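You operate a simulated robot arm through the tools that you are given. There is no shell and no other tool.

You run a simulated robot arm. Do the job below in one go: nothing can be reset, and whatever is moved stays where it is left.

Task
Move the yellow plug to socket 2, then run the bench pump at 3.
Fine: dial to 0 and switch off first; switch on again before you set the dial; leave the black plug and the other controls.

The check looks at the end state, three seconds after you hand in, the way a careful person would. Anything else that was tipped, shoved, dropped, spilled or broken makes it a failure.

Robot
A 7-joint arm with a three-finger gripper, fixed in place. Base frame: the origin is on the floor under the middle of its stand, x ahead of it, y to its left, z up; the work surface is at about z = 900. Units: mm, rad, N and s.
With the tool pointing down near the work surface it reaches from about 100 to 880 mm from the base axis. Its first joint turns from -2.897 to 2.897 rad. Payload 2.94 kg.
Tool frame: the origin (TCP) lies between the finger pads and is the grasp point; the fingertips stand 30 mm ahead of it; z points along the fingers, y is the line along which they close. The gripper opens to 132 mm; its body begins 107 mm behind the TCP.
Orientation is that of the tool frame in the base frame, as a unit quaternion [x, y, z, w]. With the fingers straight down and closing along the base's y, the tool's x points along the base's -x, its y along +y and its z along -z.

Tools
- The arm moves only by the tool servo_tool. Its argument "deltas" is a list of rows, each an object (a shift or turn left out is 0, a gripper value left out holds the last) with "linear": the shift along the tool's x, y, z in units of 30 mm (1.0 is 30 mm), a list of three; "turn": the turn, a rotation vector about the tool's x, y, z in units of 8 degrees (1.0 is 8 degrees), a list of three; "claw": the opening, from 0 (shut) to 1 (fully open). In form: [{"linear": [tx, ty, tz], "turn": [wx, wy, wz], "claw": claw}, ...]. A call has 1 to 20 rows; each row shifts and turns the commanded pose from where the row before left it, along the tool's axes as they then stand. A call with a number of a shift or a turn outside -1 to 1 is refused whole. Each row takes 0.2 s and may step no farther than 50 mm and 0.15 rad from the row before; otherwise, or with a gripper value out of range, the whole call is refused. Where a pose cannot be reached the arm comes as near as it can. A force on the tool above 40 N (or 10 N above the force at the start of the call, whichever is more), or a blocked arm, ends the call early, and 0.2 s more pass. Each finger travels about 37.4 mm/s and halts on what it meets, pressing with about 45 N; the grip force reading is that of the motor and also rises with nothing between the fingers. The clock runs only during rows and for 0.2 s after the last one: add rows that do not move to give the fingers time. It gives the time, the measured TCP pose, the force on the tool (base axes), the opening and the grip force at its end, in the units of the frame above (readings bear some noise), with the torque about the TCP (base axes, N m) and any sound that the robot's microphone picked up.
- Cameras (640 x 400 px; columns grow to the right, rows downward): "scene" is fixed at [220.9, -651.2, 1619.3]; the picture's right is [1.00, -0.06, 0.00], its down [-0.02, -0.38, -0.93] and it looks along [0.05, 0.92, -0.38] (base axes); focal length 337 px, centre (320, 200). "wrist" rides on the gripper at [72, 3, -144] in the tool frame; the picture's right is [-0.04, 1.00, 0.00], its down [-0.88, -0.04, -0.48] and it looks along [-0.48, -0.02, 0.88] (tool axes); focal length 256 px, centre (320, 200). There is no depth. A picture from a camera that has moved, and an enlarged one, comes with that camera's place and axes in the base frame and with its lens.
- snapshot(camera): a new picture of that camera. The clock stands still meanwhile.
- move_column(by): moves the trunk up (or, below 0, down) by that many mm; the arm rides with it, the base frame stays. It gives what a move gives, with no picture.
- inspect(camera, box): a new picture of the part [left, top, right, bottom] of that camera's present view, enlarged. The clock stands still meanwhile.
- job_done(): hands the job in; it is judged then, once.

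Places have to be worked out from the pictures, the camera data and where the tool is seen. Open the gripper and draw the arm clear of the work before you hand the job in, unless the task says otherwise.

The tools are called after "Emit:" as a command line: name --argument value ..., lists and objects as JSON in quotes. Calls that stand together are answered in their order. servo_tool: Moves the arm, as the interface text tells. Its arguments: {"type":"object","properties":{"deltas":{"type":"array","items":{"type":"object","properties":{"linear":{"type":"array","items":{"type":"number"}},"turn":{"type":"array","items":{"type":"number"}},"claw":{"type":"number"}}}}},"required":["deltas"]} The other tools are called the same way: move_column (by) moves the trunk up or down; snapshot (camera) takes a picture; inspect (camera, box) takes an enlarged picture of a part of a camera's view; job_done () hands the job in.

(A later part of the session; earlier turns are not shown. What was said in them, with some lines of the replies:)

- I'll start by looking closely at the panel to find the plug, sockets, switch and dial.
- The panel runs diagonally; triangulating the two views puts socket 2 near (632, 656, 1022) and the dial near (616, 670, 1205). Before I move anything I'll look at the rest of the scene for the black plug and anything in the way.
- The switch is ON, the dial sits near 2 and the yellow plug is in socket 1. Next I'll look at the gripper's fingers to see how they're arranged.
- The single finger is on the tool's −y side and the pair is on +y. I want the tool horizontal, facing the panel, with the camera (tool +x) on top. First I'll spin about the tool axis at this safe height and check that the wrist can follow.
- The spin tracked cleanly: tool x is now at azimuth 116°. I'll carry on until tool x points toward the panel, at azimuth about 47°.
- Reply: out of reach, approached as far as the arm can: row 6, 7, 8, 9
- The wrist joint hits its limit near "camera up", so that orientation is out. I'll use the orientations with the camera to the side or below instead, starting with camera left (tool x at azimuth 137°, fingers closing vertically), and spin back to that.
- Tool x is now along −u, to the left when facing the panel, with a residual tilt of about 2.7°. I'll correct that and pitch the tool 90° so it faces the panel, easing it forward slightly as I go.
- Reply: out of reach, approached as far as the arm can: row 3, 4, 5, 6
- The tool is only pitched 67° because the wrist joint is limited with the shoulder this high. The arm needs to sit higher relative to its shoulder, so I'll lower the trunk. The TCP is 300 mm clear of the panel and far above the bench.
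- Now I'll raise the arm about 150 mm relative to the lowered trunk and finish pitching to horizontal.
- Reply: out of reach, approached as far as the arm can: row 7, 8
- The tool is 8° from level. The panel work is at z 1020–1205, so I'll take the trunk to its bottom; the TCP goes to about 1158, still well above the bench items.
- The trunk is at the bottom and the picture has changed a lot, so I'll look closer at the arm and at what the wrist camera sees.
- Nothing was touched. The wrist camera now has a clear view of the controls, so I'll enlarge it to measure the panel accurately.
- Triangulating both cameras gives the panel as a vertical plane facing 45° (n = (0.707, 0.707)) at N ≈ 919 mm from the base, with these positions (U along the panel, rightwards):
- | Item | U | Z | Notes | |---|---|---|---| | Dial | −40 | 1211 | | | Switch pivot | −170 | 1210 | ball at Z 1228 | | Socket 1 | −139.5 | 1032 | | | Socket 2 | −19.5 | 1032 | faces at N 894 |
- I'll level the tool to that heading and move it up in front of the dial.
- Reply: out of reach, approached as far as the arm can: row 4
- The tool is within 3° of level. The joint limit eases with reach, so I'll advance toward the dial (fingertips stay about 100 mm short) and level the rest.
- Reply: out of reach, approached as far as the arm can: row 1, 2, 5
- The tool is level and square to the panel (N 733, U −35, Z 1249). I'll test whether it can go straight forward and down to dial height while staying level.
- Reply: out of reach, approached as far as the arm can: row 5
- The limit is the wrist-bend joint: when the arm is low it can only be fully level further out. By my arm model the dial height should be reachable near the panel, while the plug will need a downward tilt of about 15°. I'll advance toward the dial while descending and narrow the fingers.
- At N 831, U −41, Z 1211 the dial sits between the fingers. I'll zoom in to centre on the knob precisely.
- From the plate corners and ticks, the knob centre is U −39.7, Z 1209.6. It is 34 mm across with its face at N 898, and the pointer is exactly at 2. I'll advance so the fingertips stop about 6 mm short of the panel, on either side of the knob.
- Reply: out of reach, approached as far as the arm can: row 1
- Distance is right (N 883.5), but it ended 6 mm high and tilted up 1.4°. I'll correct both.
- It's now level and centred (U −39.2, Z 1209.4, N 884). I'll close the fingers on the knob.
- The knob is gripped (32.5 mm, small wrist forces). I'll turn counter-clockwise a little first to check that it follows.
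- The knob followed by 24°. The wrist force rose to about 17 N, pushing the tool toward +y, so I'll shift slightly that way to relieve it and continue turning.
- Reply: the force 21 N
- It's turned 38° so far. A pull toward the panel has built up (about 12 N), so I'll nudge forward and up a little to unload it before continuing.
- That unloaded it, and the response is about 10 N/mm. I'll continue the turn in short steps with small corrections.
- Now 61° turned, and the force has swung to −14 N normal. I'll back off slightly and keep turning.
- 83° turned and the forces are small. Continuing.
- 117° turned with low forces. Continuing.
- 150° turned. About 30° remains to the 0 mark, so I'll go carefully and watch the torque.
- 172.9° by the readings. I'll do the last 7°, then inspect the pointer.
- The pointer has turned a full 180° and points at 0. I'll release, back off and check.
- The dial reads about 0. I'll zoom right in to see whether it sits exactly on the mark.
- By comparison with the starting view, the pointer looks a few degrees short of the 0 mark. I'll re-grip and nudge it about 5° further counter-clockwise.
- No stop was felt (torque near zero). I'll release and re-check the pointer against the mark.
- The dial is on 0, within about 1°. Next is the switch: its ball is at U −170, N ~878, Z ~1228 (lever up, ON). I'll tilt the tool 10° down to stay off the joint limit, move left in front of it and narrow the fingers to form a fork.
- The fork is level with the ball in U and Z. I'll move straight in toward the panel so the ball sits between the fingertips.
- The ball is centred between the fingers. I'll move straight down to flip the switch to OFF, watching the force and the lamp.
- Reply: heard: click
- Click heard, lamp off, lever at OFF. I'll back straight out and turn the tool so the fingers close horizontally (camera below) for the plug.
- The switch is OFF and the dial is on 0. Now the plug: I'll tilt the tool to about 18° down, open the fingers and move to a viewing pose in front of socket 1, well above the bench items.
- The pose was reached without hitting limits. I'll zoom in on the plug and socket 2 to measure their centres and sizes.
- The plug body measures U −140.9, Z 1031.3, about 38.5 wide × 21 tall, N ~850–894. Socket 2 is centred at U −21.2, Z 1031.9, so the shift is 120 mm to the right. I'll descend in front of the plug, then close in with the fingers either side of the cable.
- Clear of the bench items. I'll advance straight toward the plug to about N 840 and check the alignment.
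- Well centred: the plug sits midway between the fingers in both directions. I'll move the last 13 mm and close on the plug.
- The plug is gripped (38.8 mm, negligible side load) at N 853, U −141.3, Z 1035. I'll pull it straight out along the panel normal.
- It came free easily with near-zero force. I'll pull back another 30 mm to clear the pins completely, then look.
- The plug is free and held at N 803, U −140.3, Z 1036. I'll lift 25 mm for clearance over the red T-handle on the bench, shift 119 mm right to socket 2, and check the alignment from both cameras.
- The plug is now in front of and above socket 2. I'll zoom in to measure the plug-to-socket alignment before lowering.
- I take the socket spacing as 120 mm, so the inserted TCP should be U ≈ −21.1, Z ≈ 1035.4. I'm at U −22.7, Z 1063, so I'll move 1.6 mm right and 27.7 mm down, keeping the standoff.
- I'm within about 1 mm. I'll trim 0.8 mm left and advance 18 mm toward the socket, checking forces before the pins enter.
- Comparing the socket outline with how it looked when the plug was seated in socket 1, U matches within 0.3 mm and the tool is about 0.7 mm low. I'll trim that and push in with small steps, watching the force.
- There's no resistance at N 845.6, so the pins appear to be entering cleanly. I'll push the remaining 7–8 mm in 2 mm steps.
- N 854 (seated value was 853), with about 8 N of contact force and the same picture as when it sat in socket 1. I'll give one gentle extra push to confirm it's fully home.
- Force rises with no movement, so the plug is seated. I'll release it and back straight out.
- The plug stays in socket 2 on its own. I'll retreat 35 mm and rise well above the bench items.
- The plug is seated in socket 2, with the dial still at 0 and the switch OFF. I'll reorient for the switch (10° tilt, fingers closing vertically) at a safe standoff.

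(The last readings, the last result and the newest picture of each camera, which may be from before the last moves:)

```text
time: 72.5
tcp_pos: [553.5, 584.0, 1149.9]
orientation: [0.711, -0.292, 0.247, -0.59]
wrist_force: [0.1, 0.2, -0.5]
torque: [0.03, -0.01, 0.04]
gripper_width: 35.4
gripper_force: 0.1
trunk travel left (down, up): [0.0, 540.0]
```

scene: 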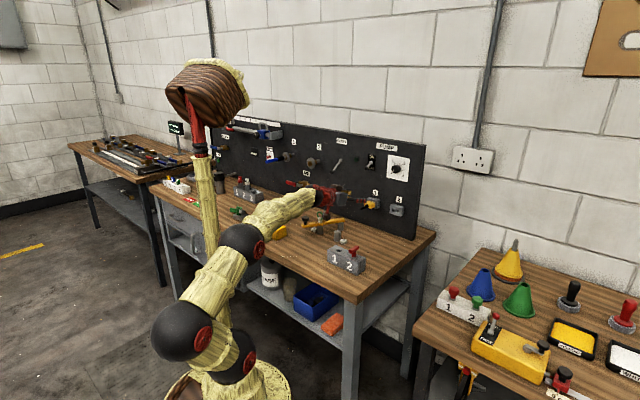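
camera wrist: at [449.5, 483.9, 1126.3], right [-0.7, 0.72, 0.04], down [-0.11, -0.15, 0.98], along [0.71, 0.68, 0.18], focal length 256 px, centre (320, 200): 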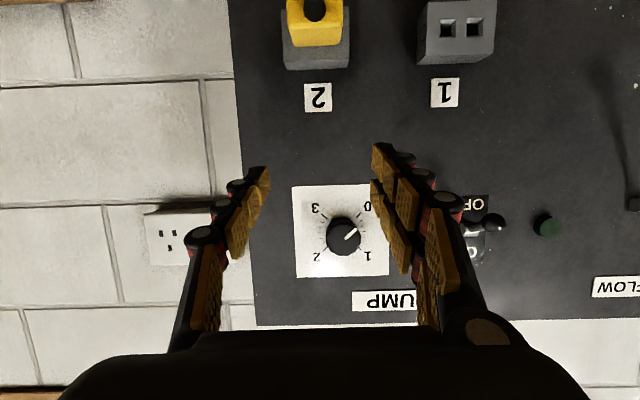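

Orientation is the same as for the first switch move. Now I'll move left to in front of the lever, ball at U −170, Z ~1192.6.

Emit:
servo_tool --deltas '[{"linear": [-0.8255, -0.248, -0.0455]}, {"linear": [-0.8255, -0.248, -0.0455]}, {"linear": [-0.8255, -0.248, -0.0455]}, {"linear": [-0.8255, -0.248, -0.0455]}, {"linear": [-0.8255, -0.248, -0.0455]}, {"linear": [-0.8255, -0.248, -0.0455]}, {}]'

Emit:
inspect --camera "wrist" --box '[220, 90, 420, 250]'

Emit:
inspect --camera "scene" --box '[330, 135, 420, 200]'

```text
time: 74.2
tcp_pos: [446.4, 688.2, 1194.8]
orientation: [0.711, -0.293, 0.246, -0.59]
wrist_force: [0.3, 0.3, -0.1]
torque: [0.0, -0.01, -0.03]
gripper_width: 35.4
gripper_force: 0.1
trunk travel left (down, up): [0.0, 540.0]
```

```text
2.50 times, centred on (320, 170) of wrist
camera zoom: at [396.3, 537.9, 1217.1], right [-0.15, -0.1, -0.98], down [-0.95, 0.3, 0.12], along [0.28, 0.95, -0.14], focal length 640 px, centre (320, 275)
```

zoom: 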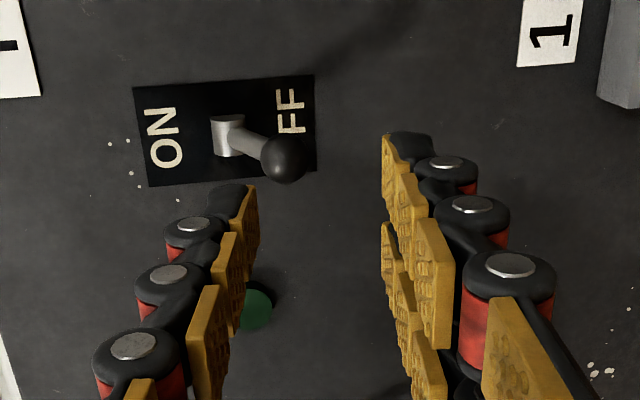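

```text
6.15 times, centred on (375, 168) of scene
camera zoom: at [220.9, -651.2, 1619.3], right [1.0, -0.06, 0.0], down [-0.02, -0.38, -0.93], along [0.05, 0.92, -0.38], focal length 2072 px, centre (-18, 400)
```

zoom: 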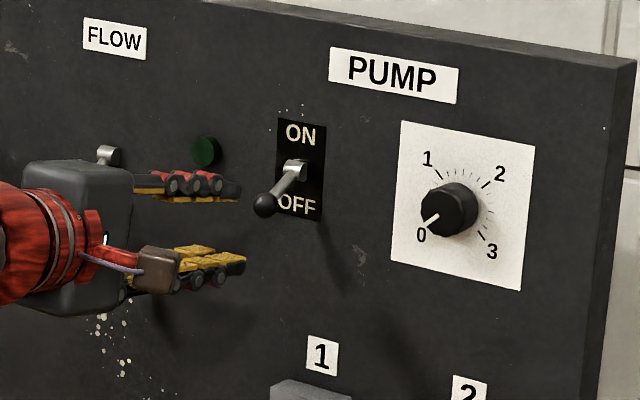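

The fork is lined up with the ball (measured again at N 878, Z 1192). I'll advance straight in.

Emit:
servo_tool --deltas '[{"linear": [0, -0.09, 0.492]}, {"linear": [0, -0.09, 0.492]}, {"linear": [0, -0.09, 0.492]}, {"linear": [0, -0.09, 0.492]}, {}]'

Emit:
inspect --camera "wrist" --box '[220, 90, 420, 250]'

```text
time: 75.3
tcp_pos: [490.1, 730.9, 1195.5]
orientation: [0.711, -0.293, 0.246, -0.59]
wrist_force: [0.6, 0.1, 0.3]
torque: [0.03, -0.02, -0.02]
gripper_width: 35.7
gripper_force: 0.2
trunk travel left (down, up): [0.0, 540.0]
```

```text
2.50 times, centred on (320, 170) of wrist
camera zoom: at [439.8, 580.9, 1217.7], right [-0.16, -0.1, -0.98], down [-0.95, 0.3, 0.12], along [0.28, 0.95, -0.14], focal length 640 px, centre (320, 275)
```

zoom: 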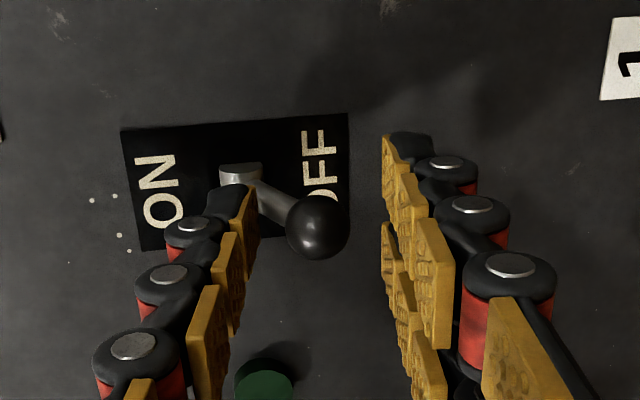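

The ball is centred between the fingers. I'll move straight up to flip the switch ON.

Emit:
servo_tool --deltas '[{"linear": [0, -0.262, -0.048]}, {"linear": [0, -0.262, -0.048]}, {"linear": [0, -0.262, -0.048]}, {"linear": [0, -0.262, -0.048]}, {"linear": [0, -0.262, -0.048]}, {}]'

Emit:
inspect --camera "scene" --box '[330, 135, 420, 200]'

Emit:
inspect --camera "wrist" --box '[220, 90, 420, 250]'

```text
time: 76.8
tcp_pos: [490.0, 733.0, 1233.9]
orientation: [0.711, -0.292, 0.246, -0.59]
wrist_force: [-0.3, 0.6, 0.1]
torque: [-0.01, 0.03, -0.01]
gripper_width: 35.8
gripper_force: 0.0
trunk travel left (down, up): [0.0, 540.0]
heard: click
```

```text
6.15 times, centred on (375, 168) of scene
camera zoom: at [220.9, -651.2, 1619.3], right [1.0, -0.06, 0.0], down [-0.02, -0.38, -0.93], along [0.05, 0.92, -0.38], focal length 2072 px, centre (-18, 400)
```

zoom: 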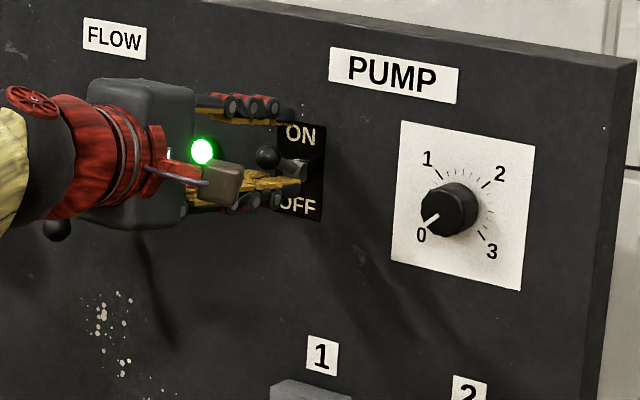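

```text
2.50 times, centred on (320, 170) of wrist
camera zoom: at [440.7, 581.8, 1258.3], right [-0.16, -0.1, -0.98], down [-0.95, 0.3, 0.12], along [0.28, 0.95, -0.14], focal length 640 px, centre (320, 275)
```

zoom: 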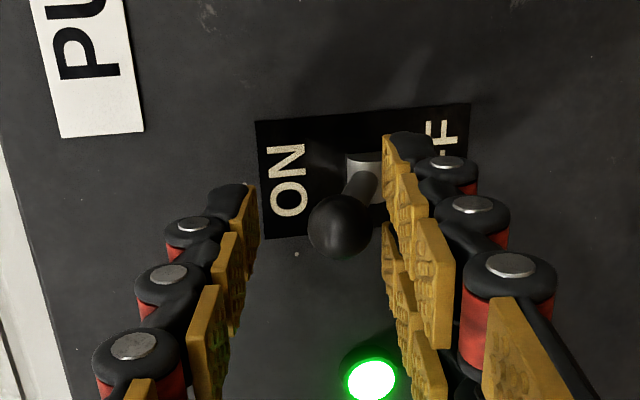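

Click heard, the lamp is green again and the switch is ON. I'll back straight out, move to in front of the dial, level the tool and open the fingers.

Emit:
servo_tool --deltas '[{"linear": [0, 0.071, -0.385]}, {"linear": [0, 0.071, -0.385]}, {"linear": [0, 0.071, -0.385]}, {"linear": [0, 0.071, -0.385]}, {"linear": [0.879, 0.159, 0.029]}, {"linear": [0.879, 0.159, 0.029]}, {"linear": [0.879, 0.159, 0.029]}, {"linear": [0.879, 0.159, 0.029]}, {"linear": [0.879, 0.159, 0.029], "claw": 0.55}, {"turn": [0.65, 0, 0]}, {"turn": [0.65, 0, 0]}, {}]'

Emit:
snapshot --camera "wrist"

Emit:
inspect --camera "scene" --box '[330, 135, 430, 225]'

```text
time: 79.3
tcp_pos: [550.8, 604.7, 1212.6]
orientation: [0.66, -0.272, 0.27, -0.646]
wrist_force: [0.2, 0.7, -0.1]
torque: [0.01, -0.01, 0.0]
gripper_width: 72.7
gripper_force: 0.1
trunk travel left (down, up): [0.0, 540.0]
```

```text
taken
camera wrist: at [499.2, 453.2, 1211.5], right [-0.04, 0.01, -1.0], down [-0.96, 0.29, 0.04], along [0.29, 0.96, 0.0], focal length 256 px, centre (320, 200)
```

wrist: 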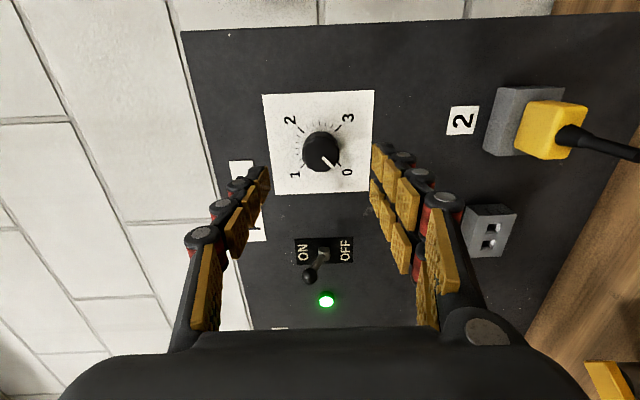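

```text
4.44 times, centred on (380, 180) of scene
camera zoom: at [220.9, -651.2, 1619.3], right [1.0, -0.06, 0.0], down [-0.02, -0.38, -0.93], along [0.05, 0.92, -0.38], focal length 1496 px, centre (53, 289)
```

zoom: 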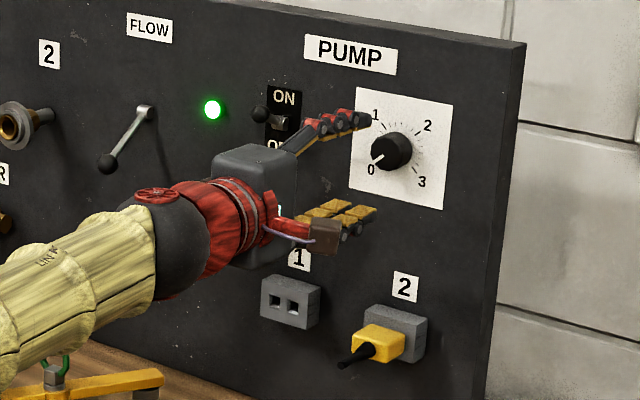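

All is as it should be: the plug is in socket 2, the lamp is on and the dial is at 0. For a 0→3 turn (270° clockwise) I'll first wind the wrist 45° counter-clockwise so the whole turn fits within its range.

Emit:
servo_tool --deltas '[{"linear": [-0.063, 0.087, 0], "turn": [0.137, 0, 0]}, {"turn": [0, 0, -1]}, {"turn": [0, 0, -1]}, {"turn": [0, 0, -1]}, {"turn": [0, 0, -1]}, {"turn": [0, 0, -1]}, {"turn": [0, 0, -0.625]}, {}]'

Emit:
snapshot --camera "wrist"

```text
time: 81.2
tcp_pos: [548.6, 606.3, 1208.9]
orientation: [0.701, 0.003, 0.506, -0.502]
wrist_force: [-0.1, 0.2, 0.4]
torque: [0.02, 0.01, 0.01]
gripper_width: 72.7
gripper_force: 0.1
trunk travel left (down, up): [0.0, 540.0]
```

```text
taken
camera wrist: at [483.4, 466.6, 1254.8], right [0.49, -0.47, -0.73], down [-0.78, 0.13, -0.61], along [0.38, 0.87, -0.31], focal length 256 px, centre (320, 200)
```

wrist: 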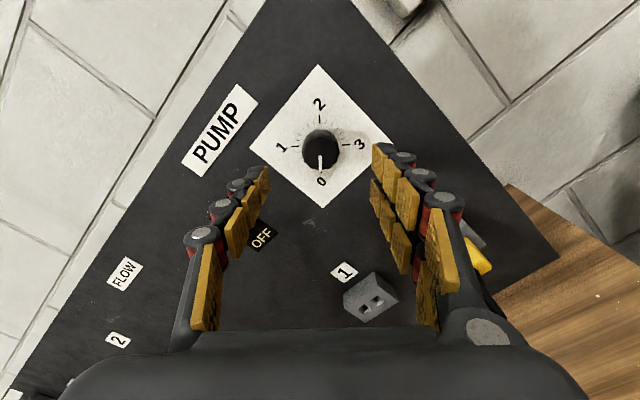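

The wrist reached it without limits, with the pointer at 0. I'll trim the centring and tilt, then advance onto the knob.

Emit:
servo_tool --deltas '[{"linear": [0.045, -0.007, 0], "turn": [-0.088, -0.089, 0]}, {"linear": [0, 0, 0.5617]}, {"linear": [0, 0, 0.5617]}, {"linear": [0, 0, 0.5617]}, {"linear": [0, 0, 0.5617]}, {}, {}]'

Emit:
inspect --camera "wrist" --box '[220, 90, 420, 250]'

```text
time: 82.8
tcp_pos: [597.7, 653.8, 1210.7]
orientation: [0.707, 0.002, 0.502, -0.498]
wrist_force: [0.8, -0.1, -0.5]
torque: [-0.03, 0.03, -0.01]
gripper_width: 72.5
gripper_force: 0.0
trunk travel left (down, up): [0.0, 540.0]
```

```text
2.50 times, centred on (320, 170) of wrist
camera zoom: at [531.8, 515.6, 1258.9], right [0.48, -0.48, -0.73], down [-0.79, 0.12, -0.6], along [0.38, 0.87, -0.32], focal length 640 px, centre (320, 275)
```

zoom: 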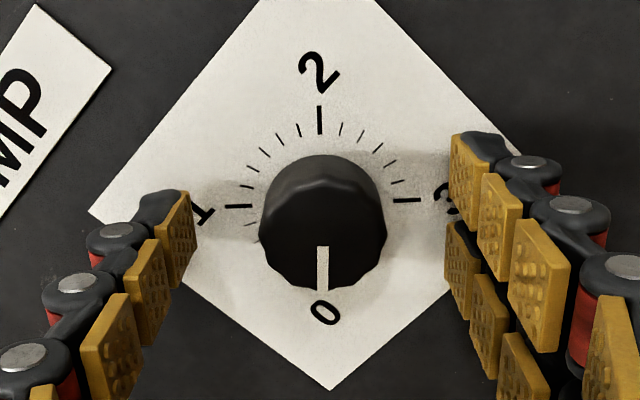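

The pointer sits exactly on the 2–0 line, so it's at 0. The knob is centred between the fingers, so I'll close on it.

Emit:
servo_tool --deltas '[{"claw": 0.0}, {}, {}, {}, {}, {}]'

Emit:
servo_tool --deltas '[{"turn": [0, 0, 0.7]}, {"turn": [0, 0, 0.7]}, {"turn": [0, 0, 0.7]}, {"turn": [0, 0, 0.7]}, {}]'

```text
time: 84.2
tcp_pos: [597.2, 654.1, 1210.5]
orientation: [0.707, 0.002, 0.502, -0.499]
wrist_force: [1.1, -2.4, -2.0]
torque: [-0.03, 0.02, -0.09]
gripper_width: 32.6
gripper_force: 44.9
trunk travel left (down, up): [0.0, 540.0]
```

```text
time: 85.3
tcp_pos: [597.6, 653.9, 1210.8]
orientation: [0.694, -0.135, 0.395, -0.587]
wrist_force: [-4.7, -1.7, -3.7]
torque: [-0.02, -0.02, -0.12]
gripper_width: 32.6
gripper_force: 45.3
trunk travel left (down, up): [0.0, 540.0]
```

Low forces after 22°. Continuing clockwise.

Emit:
servo_tool --deltas '[{"turn": [0, 0, 0.7]}, {"turn": [0, 0, 0.7]}, {"turn": [0, 0, 0.7]}, {"turn": [0, 0, 0.7]}, {"turn": [0, 0, 0.7]}, {"turn": [0, 0, 0.7]}, {}]'

Emit:
inspect --camera "wrist" --box '[220, 90, 420, 250]'

```text
time: 87.0
tcp_pos: [597.1, 652.8, 1210.7]
orientation: [-0.625, 0.331, -0.209, 0.676]
wrist_force: [-4.6, -1.6, -3.5]
torque: [-0.08, 0.08, -0.07]
gripper_width: 32.4
gripper_force: 44.9
trunk travel left (down, up): [0.0, 540.0]
```

```text
2.50 times, centred on (320, 170) of wrist
camera zoom: at [544.5, 502.9, 1193.0], right [-0.16, 0.16, -0.97], down [-0.94, 0.27, 0.2], along [0.29, 0.95, 0.11], focal length 640 px, centre (320, 275)
```

zoom: 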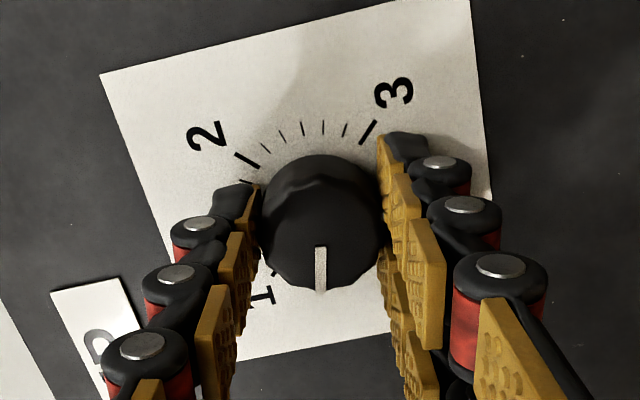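

The knob is following exactly (pointer fixed in the camera view), with 56° done and forces low. Continuing.

Emit:
servo_tool --deltas '[{"turn": [0, 0, 0.7]}, {"turn": [0, 0, 0.7]}, {"turn": [0, 0, 0.7]}, {"turn": [0, 0, 0.7]}, {"turn": [0, 0, 0.7]}, {"turn": [0, 0, 0.7]}, {"turn": [0, 0, 0.7]}, {}]'

```text
time: 88.8
tcp_pos: [598.0, 654.3, 1210.6]
orientation: [-0.478, 0.521, 0.03, 0.706]
wrist_force: [3.3, 3.9, 1.3]
torque: [0.13, -0.11, 0.1]
gripper_width: 32.5
gripper_force: 44.7
trunk travel left (down, up): [0.0, 540.0]
```

95° done with low forces. Continuing.

Emit:
servo_tool --deltas '[{"turn": [0, 0, 0.7]}, {"turn": [0, 0, 0.7]}, {"turn": [0, 0, 0.7]}, {"turn": [0, 0, 0.7]}, {"turn": [0, 0, 0.7]}, {"turn": [0, 0, 0.7]}, {"turn": [0, 0, 0.7]}, {}]'

```text
time: 90.5
tcp_pos: [597.4, 654.2, 1211.1]
orientation: [-0.276, 0.651, 0.265, 0.656]
wrist_force: [6.6, 4.4, 4.7]
torque: [0.09, -0.1, -0.11]
gripper_width: 32.4
gripper_force: 44.9
trunk travel left (down, up): [0.0, 540.0]
```

134° done. I'll make a tiny forward trim for the normal pull and continue.

Emit:
servo_tool --deltas '[{"linear": [0, 0, 0.015]}, {"turn": [0, 0, 0.7]}, {"turn": [0, 0, 0.7]}, {"turn": [0, 0, 0.7]}, {"turn": [0, 0, 0.7]}, {"turn": [0, 0, 0.7]}, {"turn": [0, 0, 0.7]}, {}]'

Emit:
inspect --camera "wrist" --box '[220, 90, 420, 250]'

```text
time: 92.3
tcp_pos: [596.6, 653.8, 1210.4]
orientation: [-0.076, 0.703, 0.444, 0.55]
wrist_force: [2.0, 0.0, 1.1]
torque: [-0.02, -0.01, -0.13]
gripper_width: 32.5
gripper_force: 45.0
trunk travel left (down, up): [0.0, 540.0]
```

```text
2.50 times, centred on (320, 170) of wrist
camera zoom: at [465.5, 581.9, 1150.3], right [-0.58, 0.58, 0.58], down [0.02, -0.69, 0.72], along [0.82, 0.43, 0.39], focal length 640 px, centre (320, 275)
```

zoom: 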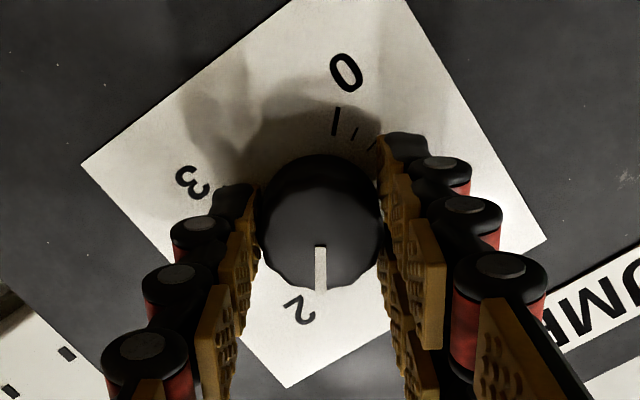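

168° done, with the pointer nearing 2 and still locked to the grip. Continuing toward 3.

Emit:
servo_tool --deltas '[{"turn": [0, 0, 0.7]}, {"turn": [0, 0, 0.7]}, {"turn": [0, 0, 0.7]}, {"turn": [0, 0, 0.7]}, {"turn": [0, 0, 0.7]}, {"turn": [0, 0, 0.7]}, {"turn": [0, 0, 0.7]}, {}]'

```text
time: 94.2
tcp_pos: [596.4, 653.9, 1210.2]
orientation: [0.165, 0.688, 0.603, 0.37]
wrist_force: [-7.3, -6.7, -1.9]
torque: [-0.05, 0.01, 0.29]
gripper_width: 32.5
gripper_force: 45.4
trunk travel left (down, up): [0.0, 540.0]
```

207° done. Small back-off, then continue.

Emit:
servo_tool --deltas '[{"linear": [0, 0, -0.015]}, {"turn": [0, 0, 0.7]}, {"turn": [0, 0, 0.7]}, {"turn": [0, 0, 0.7]}, {"turn": [0, 0, 0.7]}, {"turn": [0, 0, 0.7]}, {"turn": [0, 0, 0.7]}, {"turn": [0, 0, 0.7]}, {}]'

Emit:
inspect --camera "wrist" --box '[220, 90, 420, 250]'

```text
time: 96.2
tcp_pos: [595.8, 654.0, 1210.1]
orientation: [0.386, 0.593, 0.691, 0.146]
wrist_force: [-10.0, -10.0, -10.0]
torque: [-0.1, 0.14, 0.14]
gripper_width: 32.6
gripper_force: 44.7
trunk travel left (down, up): [0.0, 540.0]
```

```text
2.50 times, centred on (320, 170) of wrist
camera zoom: at [448.0, 599.4, 1238.2], right [0.28, -0.28, 0.92], down [0.23, -0.91, -0.35], along [0.93, 0.31, -0.19], focal length 640 px, centre (320, 275)
```

zoom: 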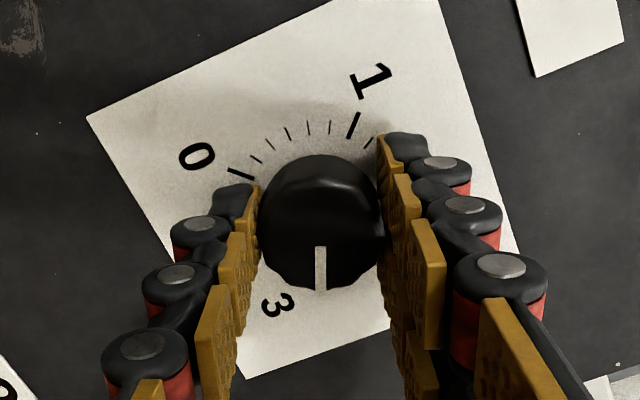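

246.5° done. I'll relieve the load slightly and make the last 23.5°.

Emit:
servo_tool --deltas '[{"linear": [-0.006, -0.015, -0.025]}, {"turn": [0, 0, 0.7]}, {"turn": [0, 0, 0.7]}, {"turn": [0, 0, 0.7]}, {"turn": [0, 0, 0.7]}, {"turn": [0, 0, 0.14]}, {}, {}]'

Emit:
inspect --camera "wrist" --box '[220, 90, 420, 250]'

Emit:
inspect --camera "scene" --box '[370, 145, 410, 175]'

```text
time: 97.3
tcp_pos: [595.1, 650.0, 1208.8]
orientation: [0.474, 0.528, 0.704, 0.026]
wrist_force: [17.4, 36.9, 2.4]
torque: [0.22, -0.17, 0.5]
gripper_width: 32.4
gripper_force: 44.6
out of reach, approached as far as the arm can: row 4, 5
trunk travel left (down, up): [0.0, 540.0]
stopped in row 5: the force on the tool passed its limit at 78 N (the readings are from after the stop); the commanded pose is now the measured one
```

```text
2.50 times, centred on (320, 170) of wrist
camera zoom: at [456.0, 584.4, 1258.4], right [0.49, -0.46, 0.74], down [0.13, -0.8, -0.59], along [0.86, 0.39, -0.33], focal length 640 px, centre (320, 275)
```

zoom: 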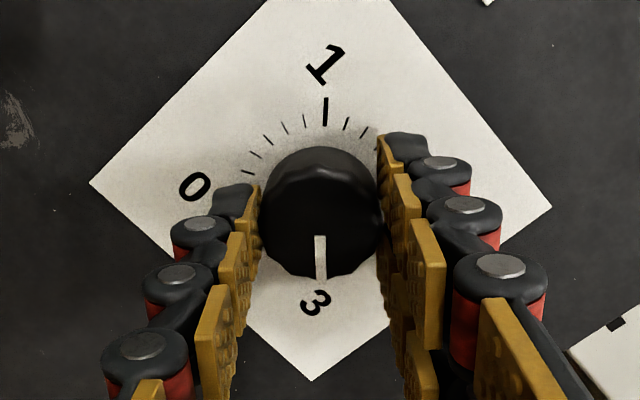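

```text
13.33 times, centred on (390, 160) of scene
camera zoom: at [220.9, -651.2, 1619.3], right [1.0, -0.06, 0.0], down [-0.02, -0.38, -0.93], along [0.05, 0.92, -0.38], focal length 4489 px, centre (-613, 733)
```

zoom: 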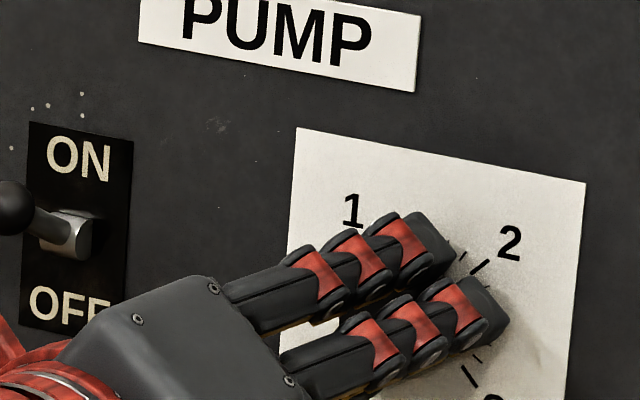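

The wrist limit was reached near the end and the force stopped the move. The pointer is close to 3. I'll release the knob now to drop the load.

Emit:
servo_tool --deltas '[{"claw": 0.5}, {}, {}, {}, {}]'

Emit:
inspect --camera "wrist" --box '[220, 90, 420, 250]'

```text
time: 98.5
tcp_pos: [594.6, 645.4, 1213.2]
orientation: [0.474, 0.526, 0.705, 0.028]
wrist_force: [0.7, 0.2, 0.1]
torque: [0.0, 0.01, 0.0]
gripper_width: 65.8
gripper_force: 0.0
trunk travel left (down, up): [0.0, 540.0]
```

```text
2.50 times, centred on (320, 170) of wrist
camera zoom: at [455.4, 579.9, 1261.6], right [0.48, -0.47, 0.74], down [0.13, -0.8, -0.59], along [0.86, 0.38, -0.32], focal length 640 px, centre (320, 275)
```

zoom: 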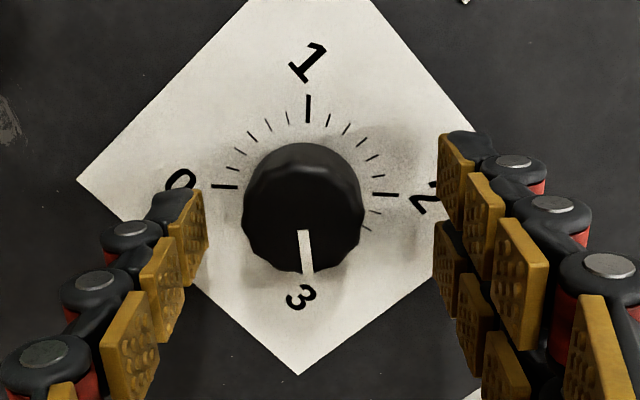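

I'll retreat straight back and turn to a straight-on view to check the dial reading.

Emit:
servo_tool --deltas '[{"linear": [0, 0, -0.6]}, {"linear": [0, 0, -0.6]}, {"linear": [0, 0, -0.6]}, {"turn": [0, 0, -1]}, {"turn": [0, 0, -1]}, {"turn": [0, 0, -1]}, {"turn": [0, 0, -1]}, {"turn": [0, 0, -1]}, {}]'

Emit:
snapshot --camera "wrist"

Emit:
inspect --camera "wrist" --box '[260, 80, 380, 180]'

Emit:
inspect --camera "scene" --box '[370, 145, 410, 175]'

```text
time: 100.5
tcp_pos: [573.3, 606.5, 1230.3]
orientation: [0.266, 0.657, 0.653, 0.266]
wrist_force: [0.9, -0.4, -0.3]
torque: [0.02, -0.03, -0.02]
gripper_width: 65.7
gripper_force: 0.1
out of reach, approached as far as the arm can: row 1, 2, 3
trunk travel left (down, up): [0.0, 540.0]
```

```text
taken
camera wrist: at [420.6, 554.5, 1232.7], right [0.03, -0.02, 1.0], down [0.3, -0.95, -0.03], along [0.95, 0.3, -0.02], focal length 256 px, centre (320, 200)
```

wrist: 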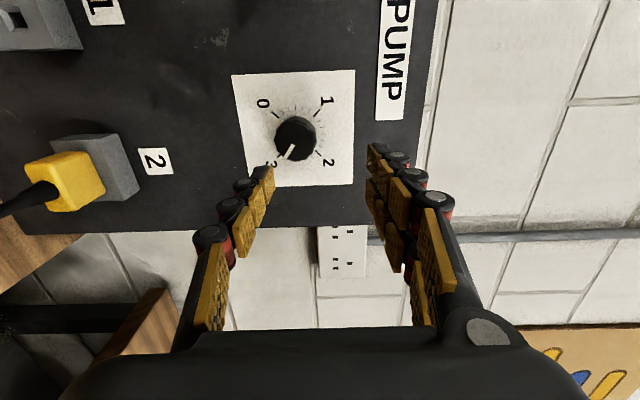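

```text
4.00 times, centred on (320, 130) of wrist
camera zoom: at [420.6, 554.5, 1232.7], right [0.03, -0.02, 1.0], down [0.3, -0.95, -0.03], along [0.95, 0.3, -0.02], focal length 1024 px, centre (320, 480)
```

zoom: 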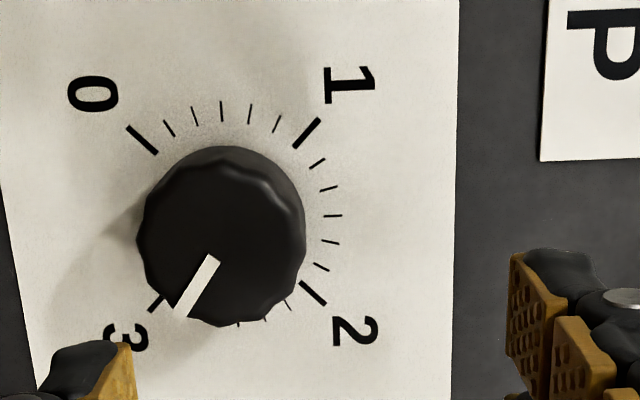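

```text
13.33 times, centred on (390, 160) of scene
camera zoom: at [220.9, -651.2, 1619.3], right [1.0, -0.06, 0.0], down [-0.02, -0.38, -0.93], along [0.05, 0.92, -0.38], focal length 4489 px, centre (-613, 733)
```

zoom: 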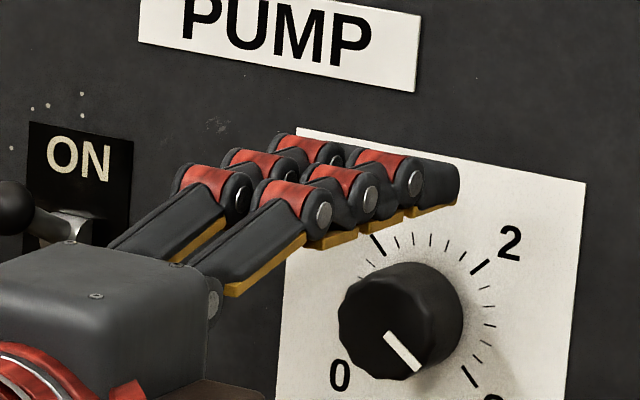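

The pointer is about 12° short of 3, so it slipped when the wrist hit its limit. I'm now back in the orientation with plenty of range, so I'll re-centre on the dial and re-grip for the last bit.

Emit:
servo_tool --deltas '[{"linear": [0.275, -0.338, 0], "claw": 0.55}, {"linear": [0.275, -0.338, 0], "turn": [0, -0.1, 0]}, {}, {}]'

Emit:
inspect --camera "wrist" --box '[260, 90, 380, 210]'

```text
time: 101.5
tcp_pos: [561.7, 619.0, 1211.1]
orientation: [0.271, 0.657, 0.649, 0.27]
wrist_force: [-0.4, -0.3, 0.1]
torque: [0.03, -0.01, 0.02]
gripper_width: 72.6
gripper_force: 0.1
trunk travel left (down, up): [0.0, 540.0]
```

```text
3.33 times, centred on (320, 150) of wrist
camera zoom: at [408.8, 568.1, 1215.3], right [0.04, -0.02, 1.0], down [0.28, -0.96, -0.03], along [0.96, 0.29, -0.03], focal length 853 px, centre (320, 367)
```

zoom: 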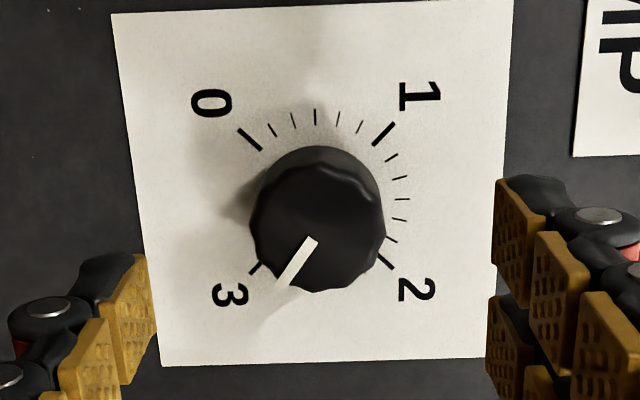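

Same viewpoint as at the start: the pointer is at about 122–123°, so it needs roughly +12.5° to reach 3. I'll advance and grip again.

Emit:
servo_tool --deltas '[{"linear": [-0.013, -0.02, 0.544]}, {"linear": [0, 0, 0.544]}, {"linear": [0, 0, 0.544]}, {}, {}]'

Emit:
inspect --camera "wrist" --box '[220, 90, 420, 250]'

```text
time: 102.7
tcp_pos: [595.4, 652.4, 1209.8]
orientation: [0.27, 0.655, 0.651, 0.271]
wrist_force: [0.4, -0.5, 0.1]
torque: [-0.01, 0.02, -0.02]
gripper_width: 72.8
gripper_force: 0.1
trunk travel left (down, up): [0.0, 540.0]
```

```text
2.50 times, centred on (320, 170) of wrist
camera zoom: at [442.3, 602.0, 1211.7], right [0.03, -0.03, 1.0], down [0.28, -0.96, -0.03], along [0.96, 0.29, -0.02], focal length 640 px, centre (320, 275)
```

zoom: 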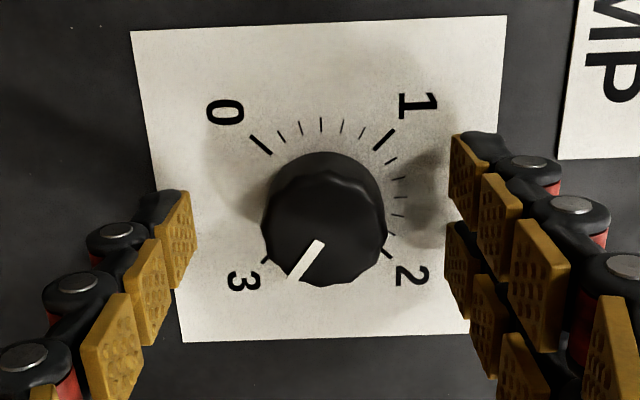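

I'll zoom in to measure the pointer angle more precisely before gripping.

Emit:
inspect --camera "wrist" --box '[285, 130, 365, 210]'

```text
5.00 times, centred on (325, 170) of wrist
camera zoom: at [442.3, 602.0, 1211.7], right [0.03, -0.03, 1.0], down [0.28, -0.96, -0.03], along [0.96, 0.29, -0.02], focal length 1280 px, centre (295, 350)
```

zoom: 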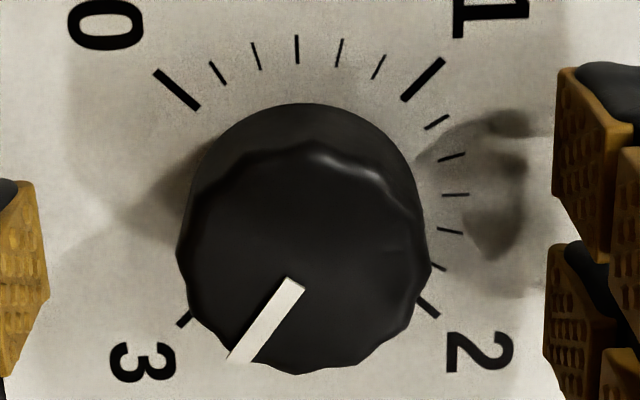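

The pointer measures about 126°, so about +9° is needed. I'll grip, turn 9° clockwise and release.

Emit:
servo_tool --deltas '[{"linear": [0, 0, 0.05], "claw": 0.0}, {}, {}, {}, {}, {"turn": [0, 0, 0.375]}, {"turn": [0, 0, 0.375]}, {"turn": [0, 0, 0.375]}, {}, {}]'

Emit:
inspect --camera "wrist" --box '[285, 130, 365, 210]'

```text
time: 104.9
tcp_pos: [596.7, 653.2, 1209.5]
orientation: [0.321, 0.631, 0.671, 0.22]
wrist_force: [0.5, 0.4, 4.5]
torque: [0.05, -0.06, -0.09]
gripper_width: 32.6
gripper_force: 44.9
trunk travel left (down, up): [0.0, 540.0]
```

```text
5.00 times, centred on (325, 170) of wrist
camera zoom: at [444.4, 601.9, 1223.9], right [0.14, -0.14, 0.98], down [0.27, -0.95, -0.17], along [0.95, 0.29, -0.1], focal length 1280 px, centre (295, 350)
```

zoom: 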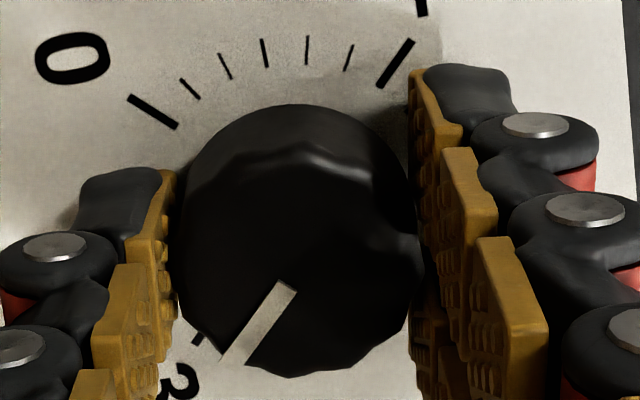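

The knob followed (9.7° by the readings) with negligible force. I'll release and check the reading.

Emit:
servo_tool --deltas '[{"claw": 0.55}, {}, {}, {}, {"linear": [0, 0, -0.5]}, {"linear": [0, 0, -0.5]}, {"linear": [0, 0, -0.5]}, {"linear": [0, 0, -0.3], "turn": [0, 0, -1]}, {}]'

Emit:
inspect --camera "wrist" --box '[270, 80, 370, 180]'

Emit:
inspect --camera "scene" --box '[375, 150, 405, 178]'

```text
time: 106.9
tcp_pos: [563.1, 616.3, 1214.9]
orientation: [0.276, 0.655, 0.651, 0.265]
wrist_force: [-0.4, 0.9, -0.2]
torque: [0.0, 0.0, -0.01]
gripper_width: 72.5
gripper_force: 0.1
out of reach, approached as far as the arm can: row 7
trunk travel left (down, up): [0.0, 540.0]
```

```text
4.00 times, centred on (320, 130) of wrist
camera zoom: at [408.9, 566.3, 1219.3], right [0.05, -0.03, 1.0], down [0.28, -0.96, -0.05], along [0.96, 0.29, -0.04], focal length 1024 px, centre (320, 480)
```

zoom: 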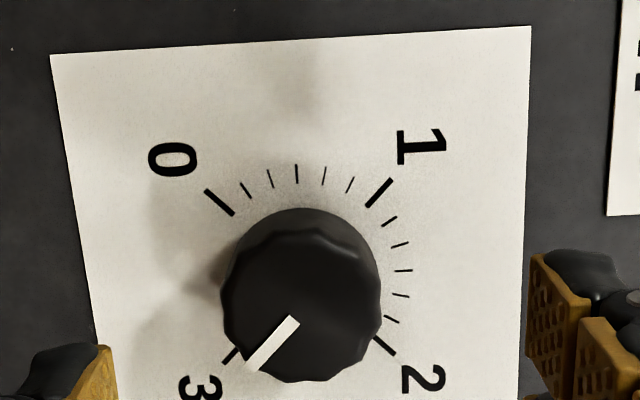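

```text
14.29 times, centred on (390, 164) of scene
camera zoom: at [220.9, -651.2, 1619.3], right [1.0, -0.06, 0.0], down [-0.02, -0.38, -0.93], along [0.05, 0.92, -0.38], focal length 4810 px, centre (-680, 714)
```

zoom: 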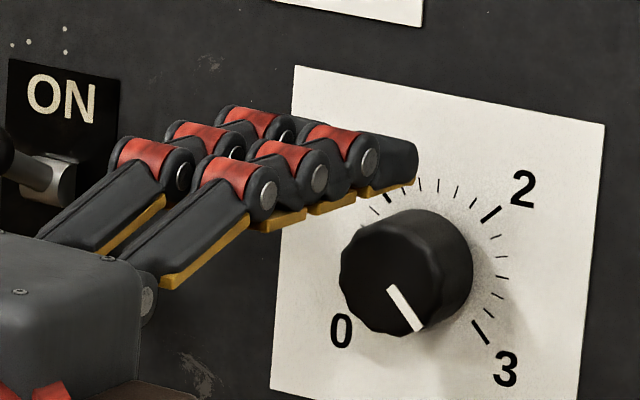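

Two independent views now give 134–135°, so the dial is on 3. I'll tilt slightly to stay within range, back the arm well away from the panel and check the whole scene.

Emit:
servo_tool --deltas '[{"turn": [0.9, 0, 0]}, {"turn": [0.9, 0, 0]}, {"linear": [0, -0.24, -0.85]}, {"linear": [0, -0.24, -0.85]}, {"linear": [0, -0.24, -0.85]}, {"linear": [0, -0.24, -0.85]}, {"linear": [0, -0.24, -0.85]}, {"linear": [0, 0.5, -0.15]}, {"linear": [0, 0.5, -0.15]}, {}]'

Emit:
snapshot --camera "scene"

Emit:
snapshot --camera "wrist"

Emit:
inspect --camera "scene" --box '[320, 130, 440, 230]'

```text
time: 109.1
tcp_pos: [468.3, 520.5, 1243.1]
orientation: [0.308, 0.73, 0.566, 0.229]
wrist_force: [0.7, -1.3, 0.5]
torque: [-0.01, 0.0, 0.0]
gripper_width: 72.8
gripper_force: 0.1
trunk travel left (down, up): [0.0, 540.0]
```

```text
taken
```

scene: 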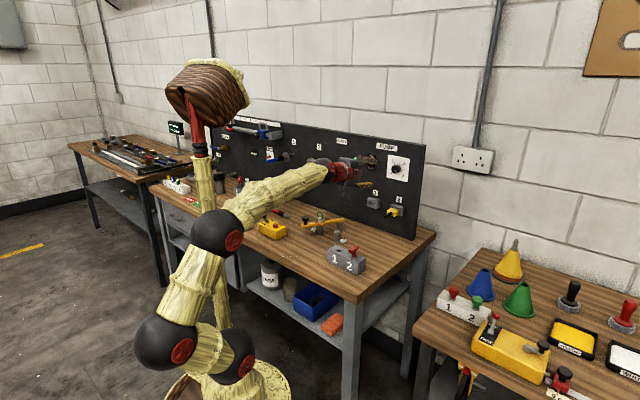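

```text
taken
camera wrist: at [318.9, 474.4, 1281.8], right [0.22, 0.14, 0.97], down [0.29, -0.95, 0.07], along [0.93, 0.26, -0.25], focal length 256 px, centre (320, 200)
```

wrist: 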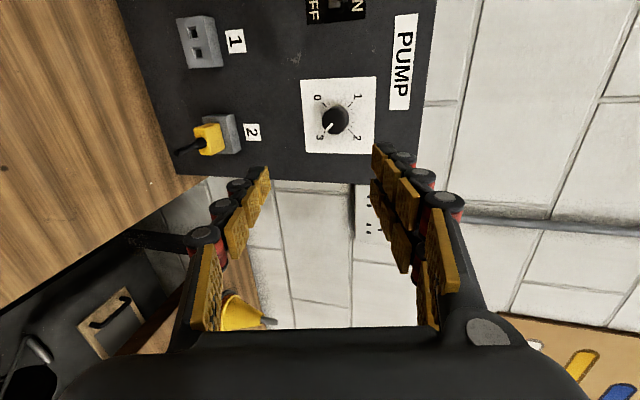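

```text
4.00 times, centred on (380, 180) of scene
camera zoom: at [220.9, -651.2, 1619.3], right [1.0, -0.06, 0.0], down [-0.02, -0.38, -0.93], along [0.05, 0.92, -0.38], focal length 1347 px, centre (80, 280)
```

zoom: 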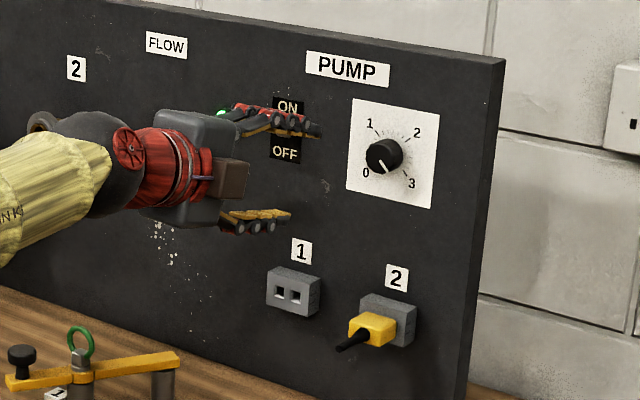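

The plug is in socket 2 and the lamp is on. I'll take one more close look at the dial, switch and plug, and compare the bench items with the start.

Emit:
inspect --camera "wrist" --box '[295, 70, 385, 160]'

Emit:
inspect --camera "wrist" --box '[160, 0, 280, 170]'

Emit:
inspect --camera "scene" --box '[375, 150, 405, 178]'

Emit:
inspect --camera "scene" --box '[230, 190, 390, 290]'

```text
4.44 times, centred on (340, 115) of wrist
camera zoom: at [318.9, 474.4, 1281.8], right [0.22, 0.14, 0.97], down [0.29, -0.95, 0.07], along [0.93, 0.26, -0.25], focal length 1138 px, centre (231, 578)
```

zoom: 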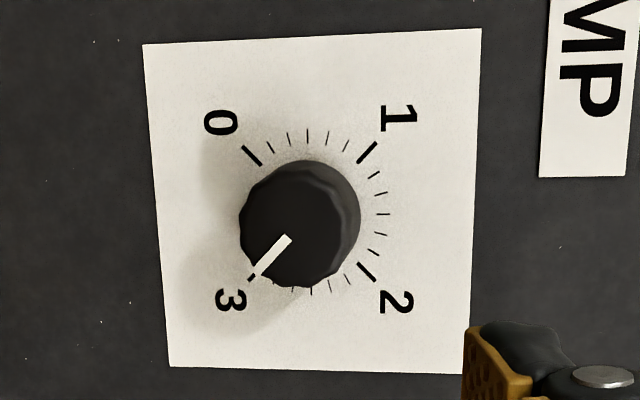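

```text
2.35 times, centred on (220, 85) of wrist
camera zoom: at [318.9, 474.4, 1281.8], right [0.22, 0.14, 0.97], down [0.29, -0.95, 0.07], along [0.93, 0.26, -0.25], focal length 602 px, centre (555, 471)
```

zoom: 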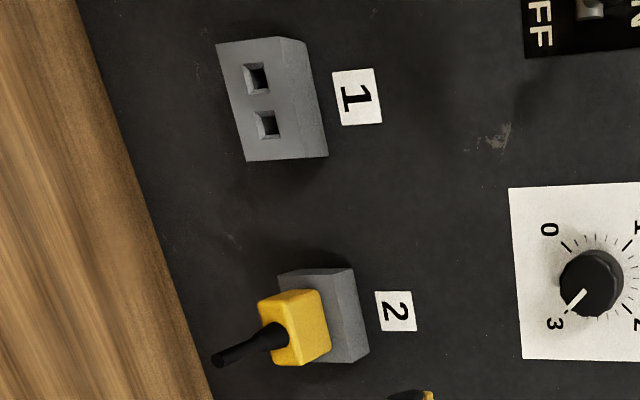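

```text
14.29 times, centred on (390, 164) of scene
camera zoom: at [220.9, -651.2, 1619.3], right [1.0, -0.06, 0.0], down [-0.02, -0.38, -0.93], along [0.05, 0.92, -0.38], focal length 4810 px, centre (-680, 714)
```

zoom: 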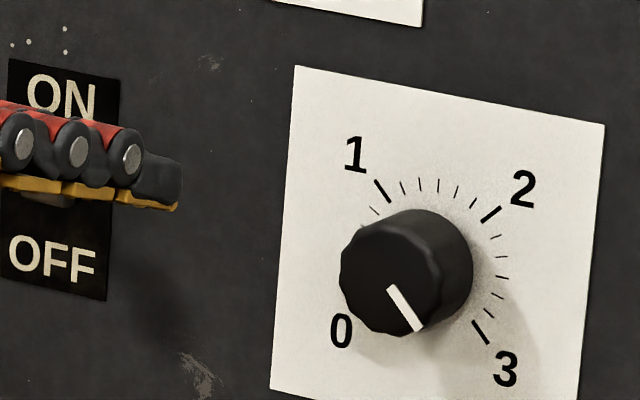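

```text
4.00 times, centred on (310, 240) of scene
camera zoom: at [220.9, -651.2, 1619.3], right [1.0, -0.06, 0.0], down [-0.02, -0.38, -0.93], along [0.05, 0.92, -0.38], focal length 1347 px, centre (360, 40)
```

zoom: 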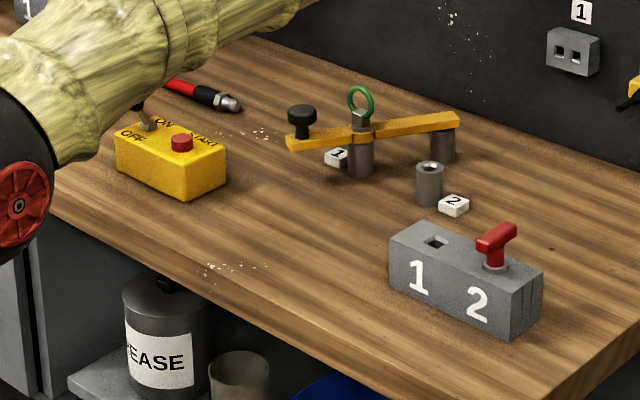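

Everything reads right: the pointer is on the 3 tick, the plug is fully in socket 2 and the bench items are unchanged. I'll open the gripper fully and lift the arm clear with the trunk, then do a final check.

Emit:
servo_tool --deltas '[{"claw": 1.0}, {"linear": [0, -0.2, -0.8]}, {"linear": [0, -0.2, -0.8]}, {}, {}]'

Emit:
move_column --by 250

Emit:
snapshot --camera "scene"

Emit:
inspect --camera "scene" --box '[320, 130, 440, 230]'

Emit:
inspect --camera "scene" --box '[160, 110, 340, 260]'

```text
time: 110.3
tcp_pos: [431.9, 487.1, 1244.0]
orientation: [0.306, 0.73, 0.567, 0.228]
wrist_force: [0.4, 0.2, 0.3]
torque: [-0.01, 0.01, 0.01]
gripper_width: 132.0
gripper_force: 0.0
trunk travel left (down, up): [0.0, 540.0]
```

```text
time: 112.8
tcp_pos: [431.7, 487.2, 1492.8]
orientation: [0.307, 0.73, 0.566, 0.229]
wrist_force: [0.2, -0.2, -0.7]
torque: [-0.01, 0.01, 0.03]
gripper_width: 132.0
gripper_force: 0.1
trunk travel left (down, up): [-250.0, 290.0]
```

```text
taken
```

scene: 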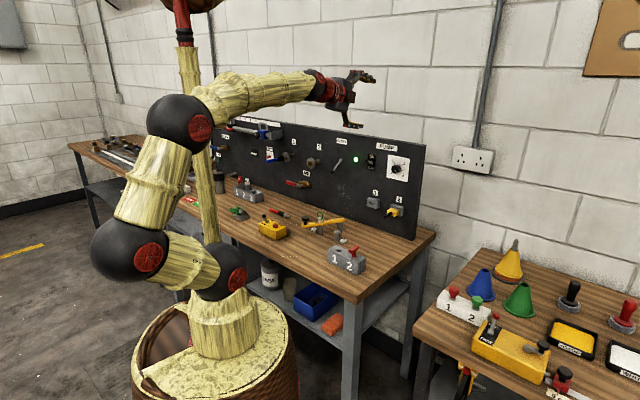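

```text
4.00 times, centred on (380, 180) of scene
camera zoom: at [220.9, -651.2, 1619.3], right [1.0, -0.06, 0.0], down [-0.02, -0.38, -0.93], along [0.05, 0.92, -0.38], focal length 1347 px, centre (80, 280)
```

zoom: 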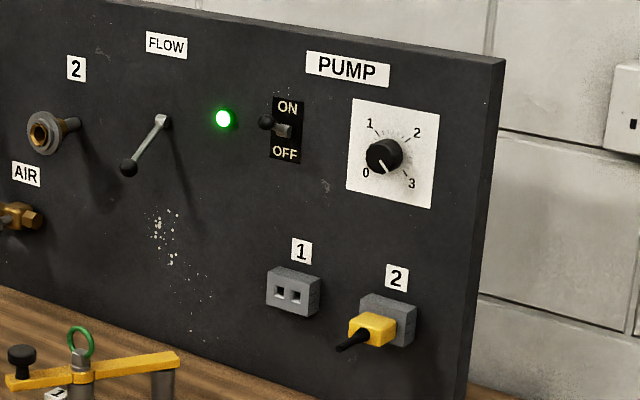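

```text
2.67 times, centred on (250, 185) of scene
camera zoom: at [220.9, -651.2, 1619.3], right [1.0, -0.06, 0.0], down [-0.02, -0.38, -0.93], along [0.05, 0.92, -0.38], focal length 898 px, centre (507, 240)
```

zoom: 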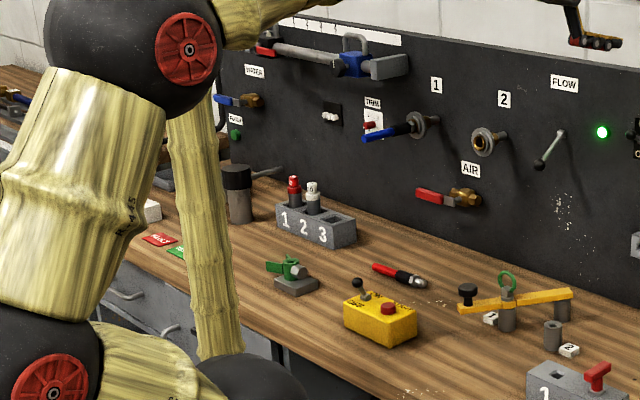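

The final check is clean:
- The yellow plug is in socket 2.
- The switch is ON with a green lamp.
- The dial points at 3.
- The FLOW lever, AIR valve and bench items look unchanged.
- The gripper is open and the arm is clear.

I'm handing in the job.

Emit:
job_done

```text
The job is handed in.
```

The yellow plug is in socket 2, and the bench pump is switched on with its dial at 3.

- **Order:** I turned the dial to 0 and switched off, moved the plug, switched back on, then set the dial.
- **Dial:** It needed two grips to reach 3. Near the end of the first turn the wrist hit its limit and the force peaked at 78 N, which stopped the move about 10° short. I re-gripped and finished the turn. The final views put the pointer on the 3 mark, within about 1–2°.
- **Plug:** It went in without resistance and stopped firmly. The pump lamp is green.
- **Everything else:** The other controls and bench items look unchanged. I didn't identify the black plug in any picture, but I touched only the dial, the switch and the yellow plug.

The gripper is open and the arm is clear of the work.
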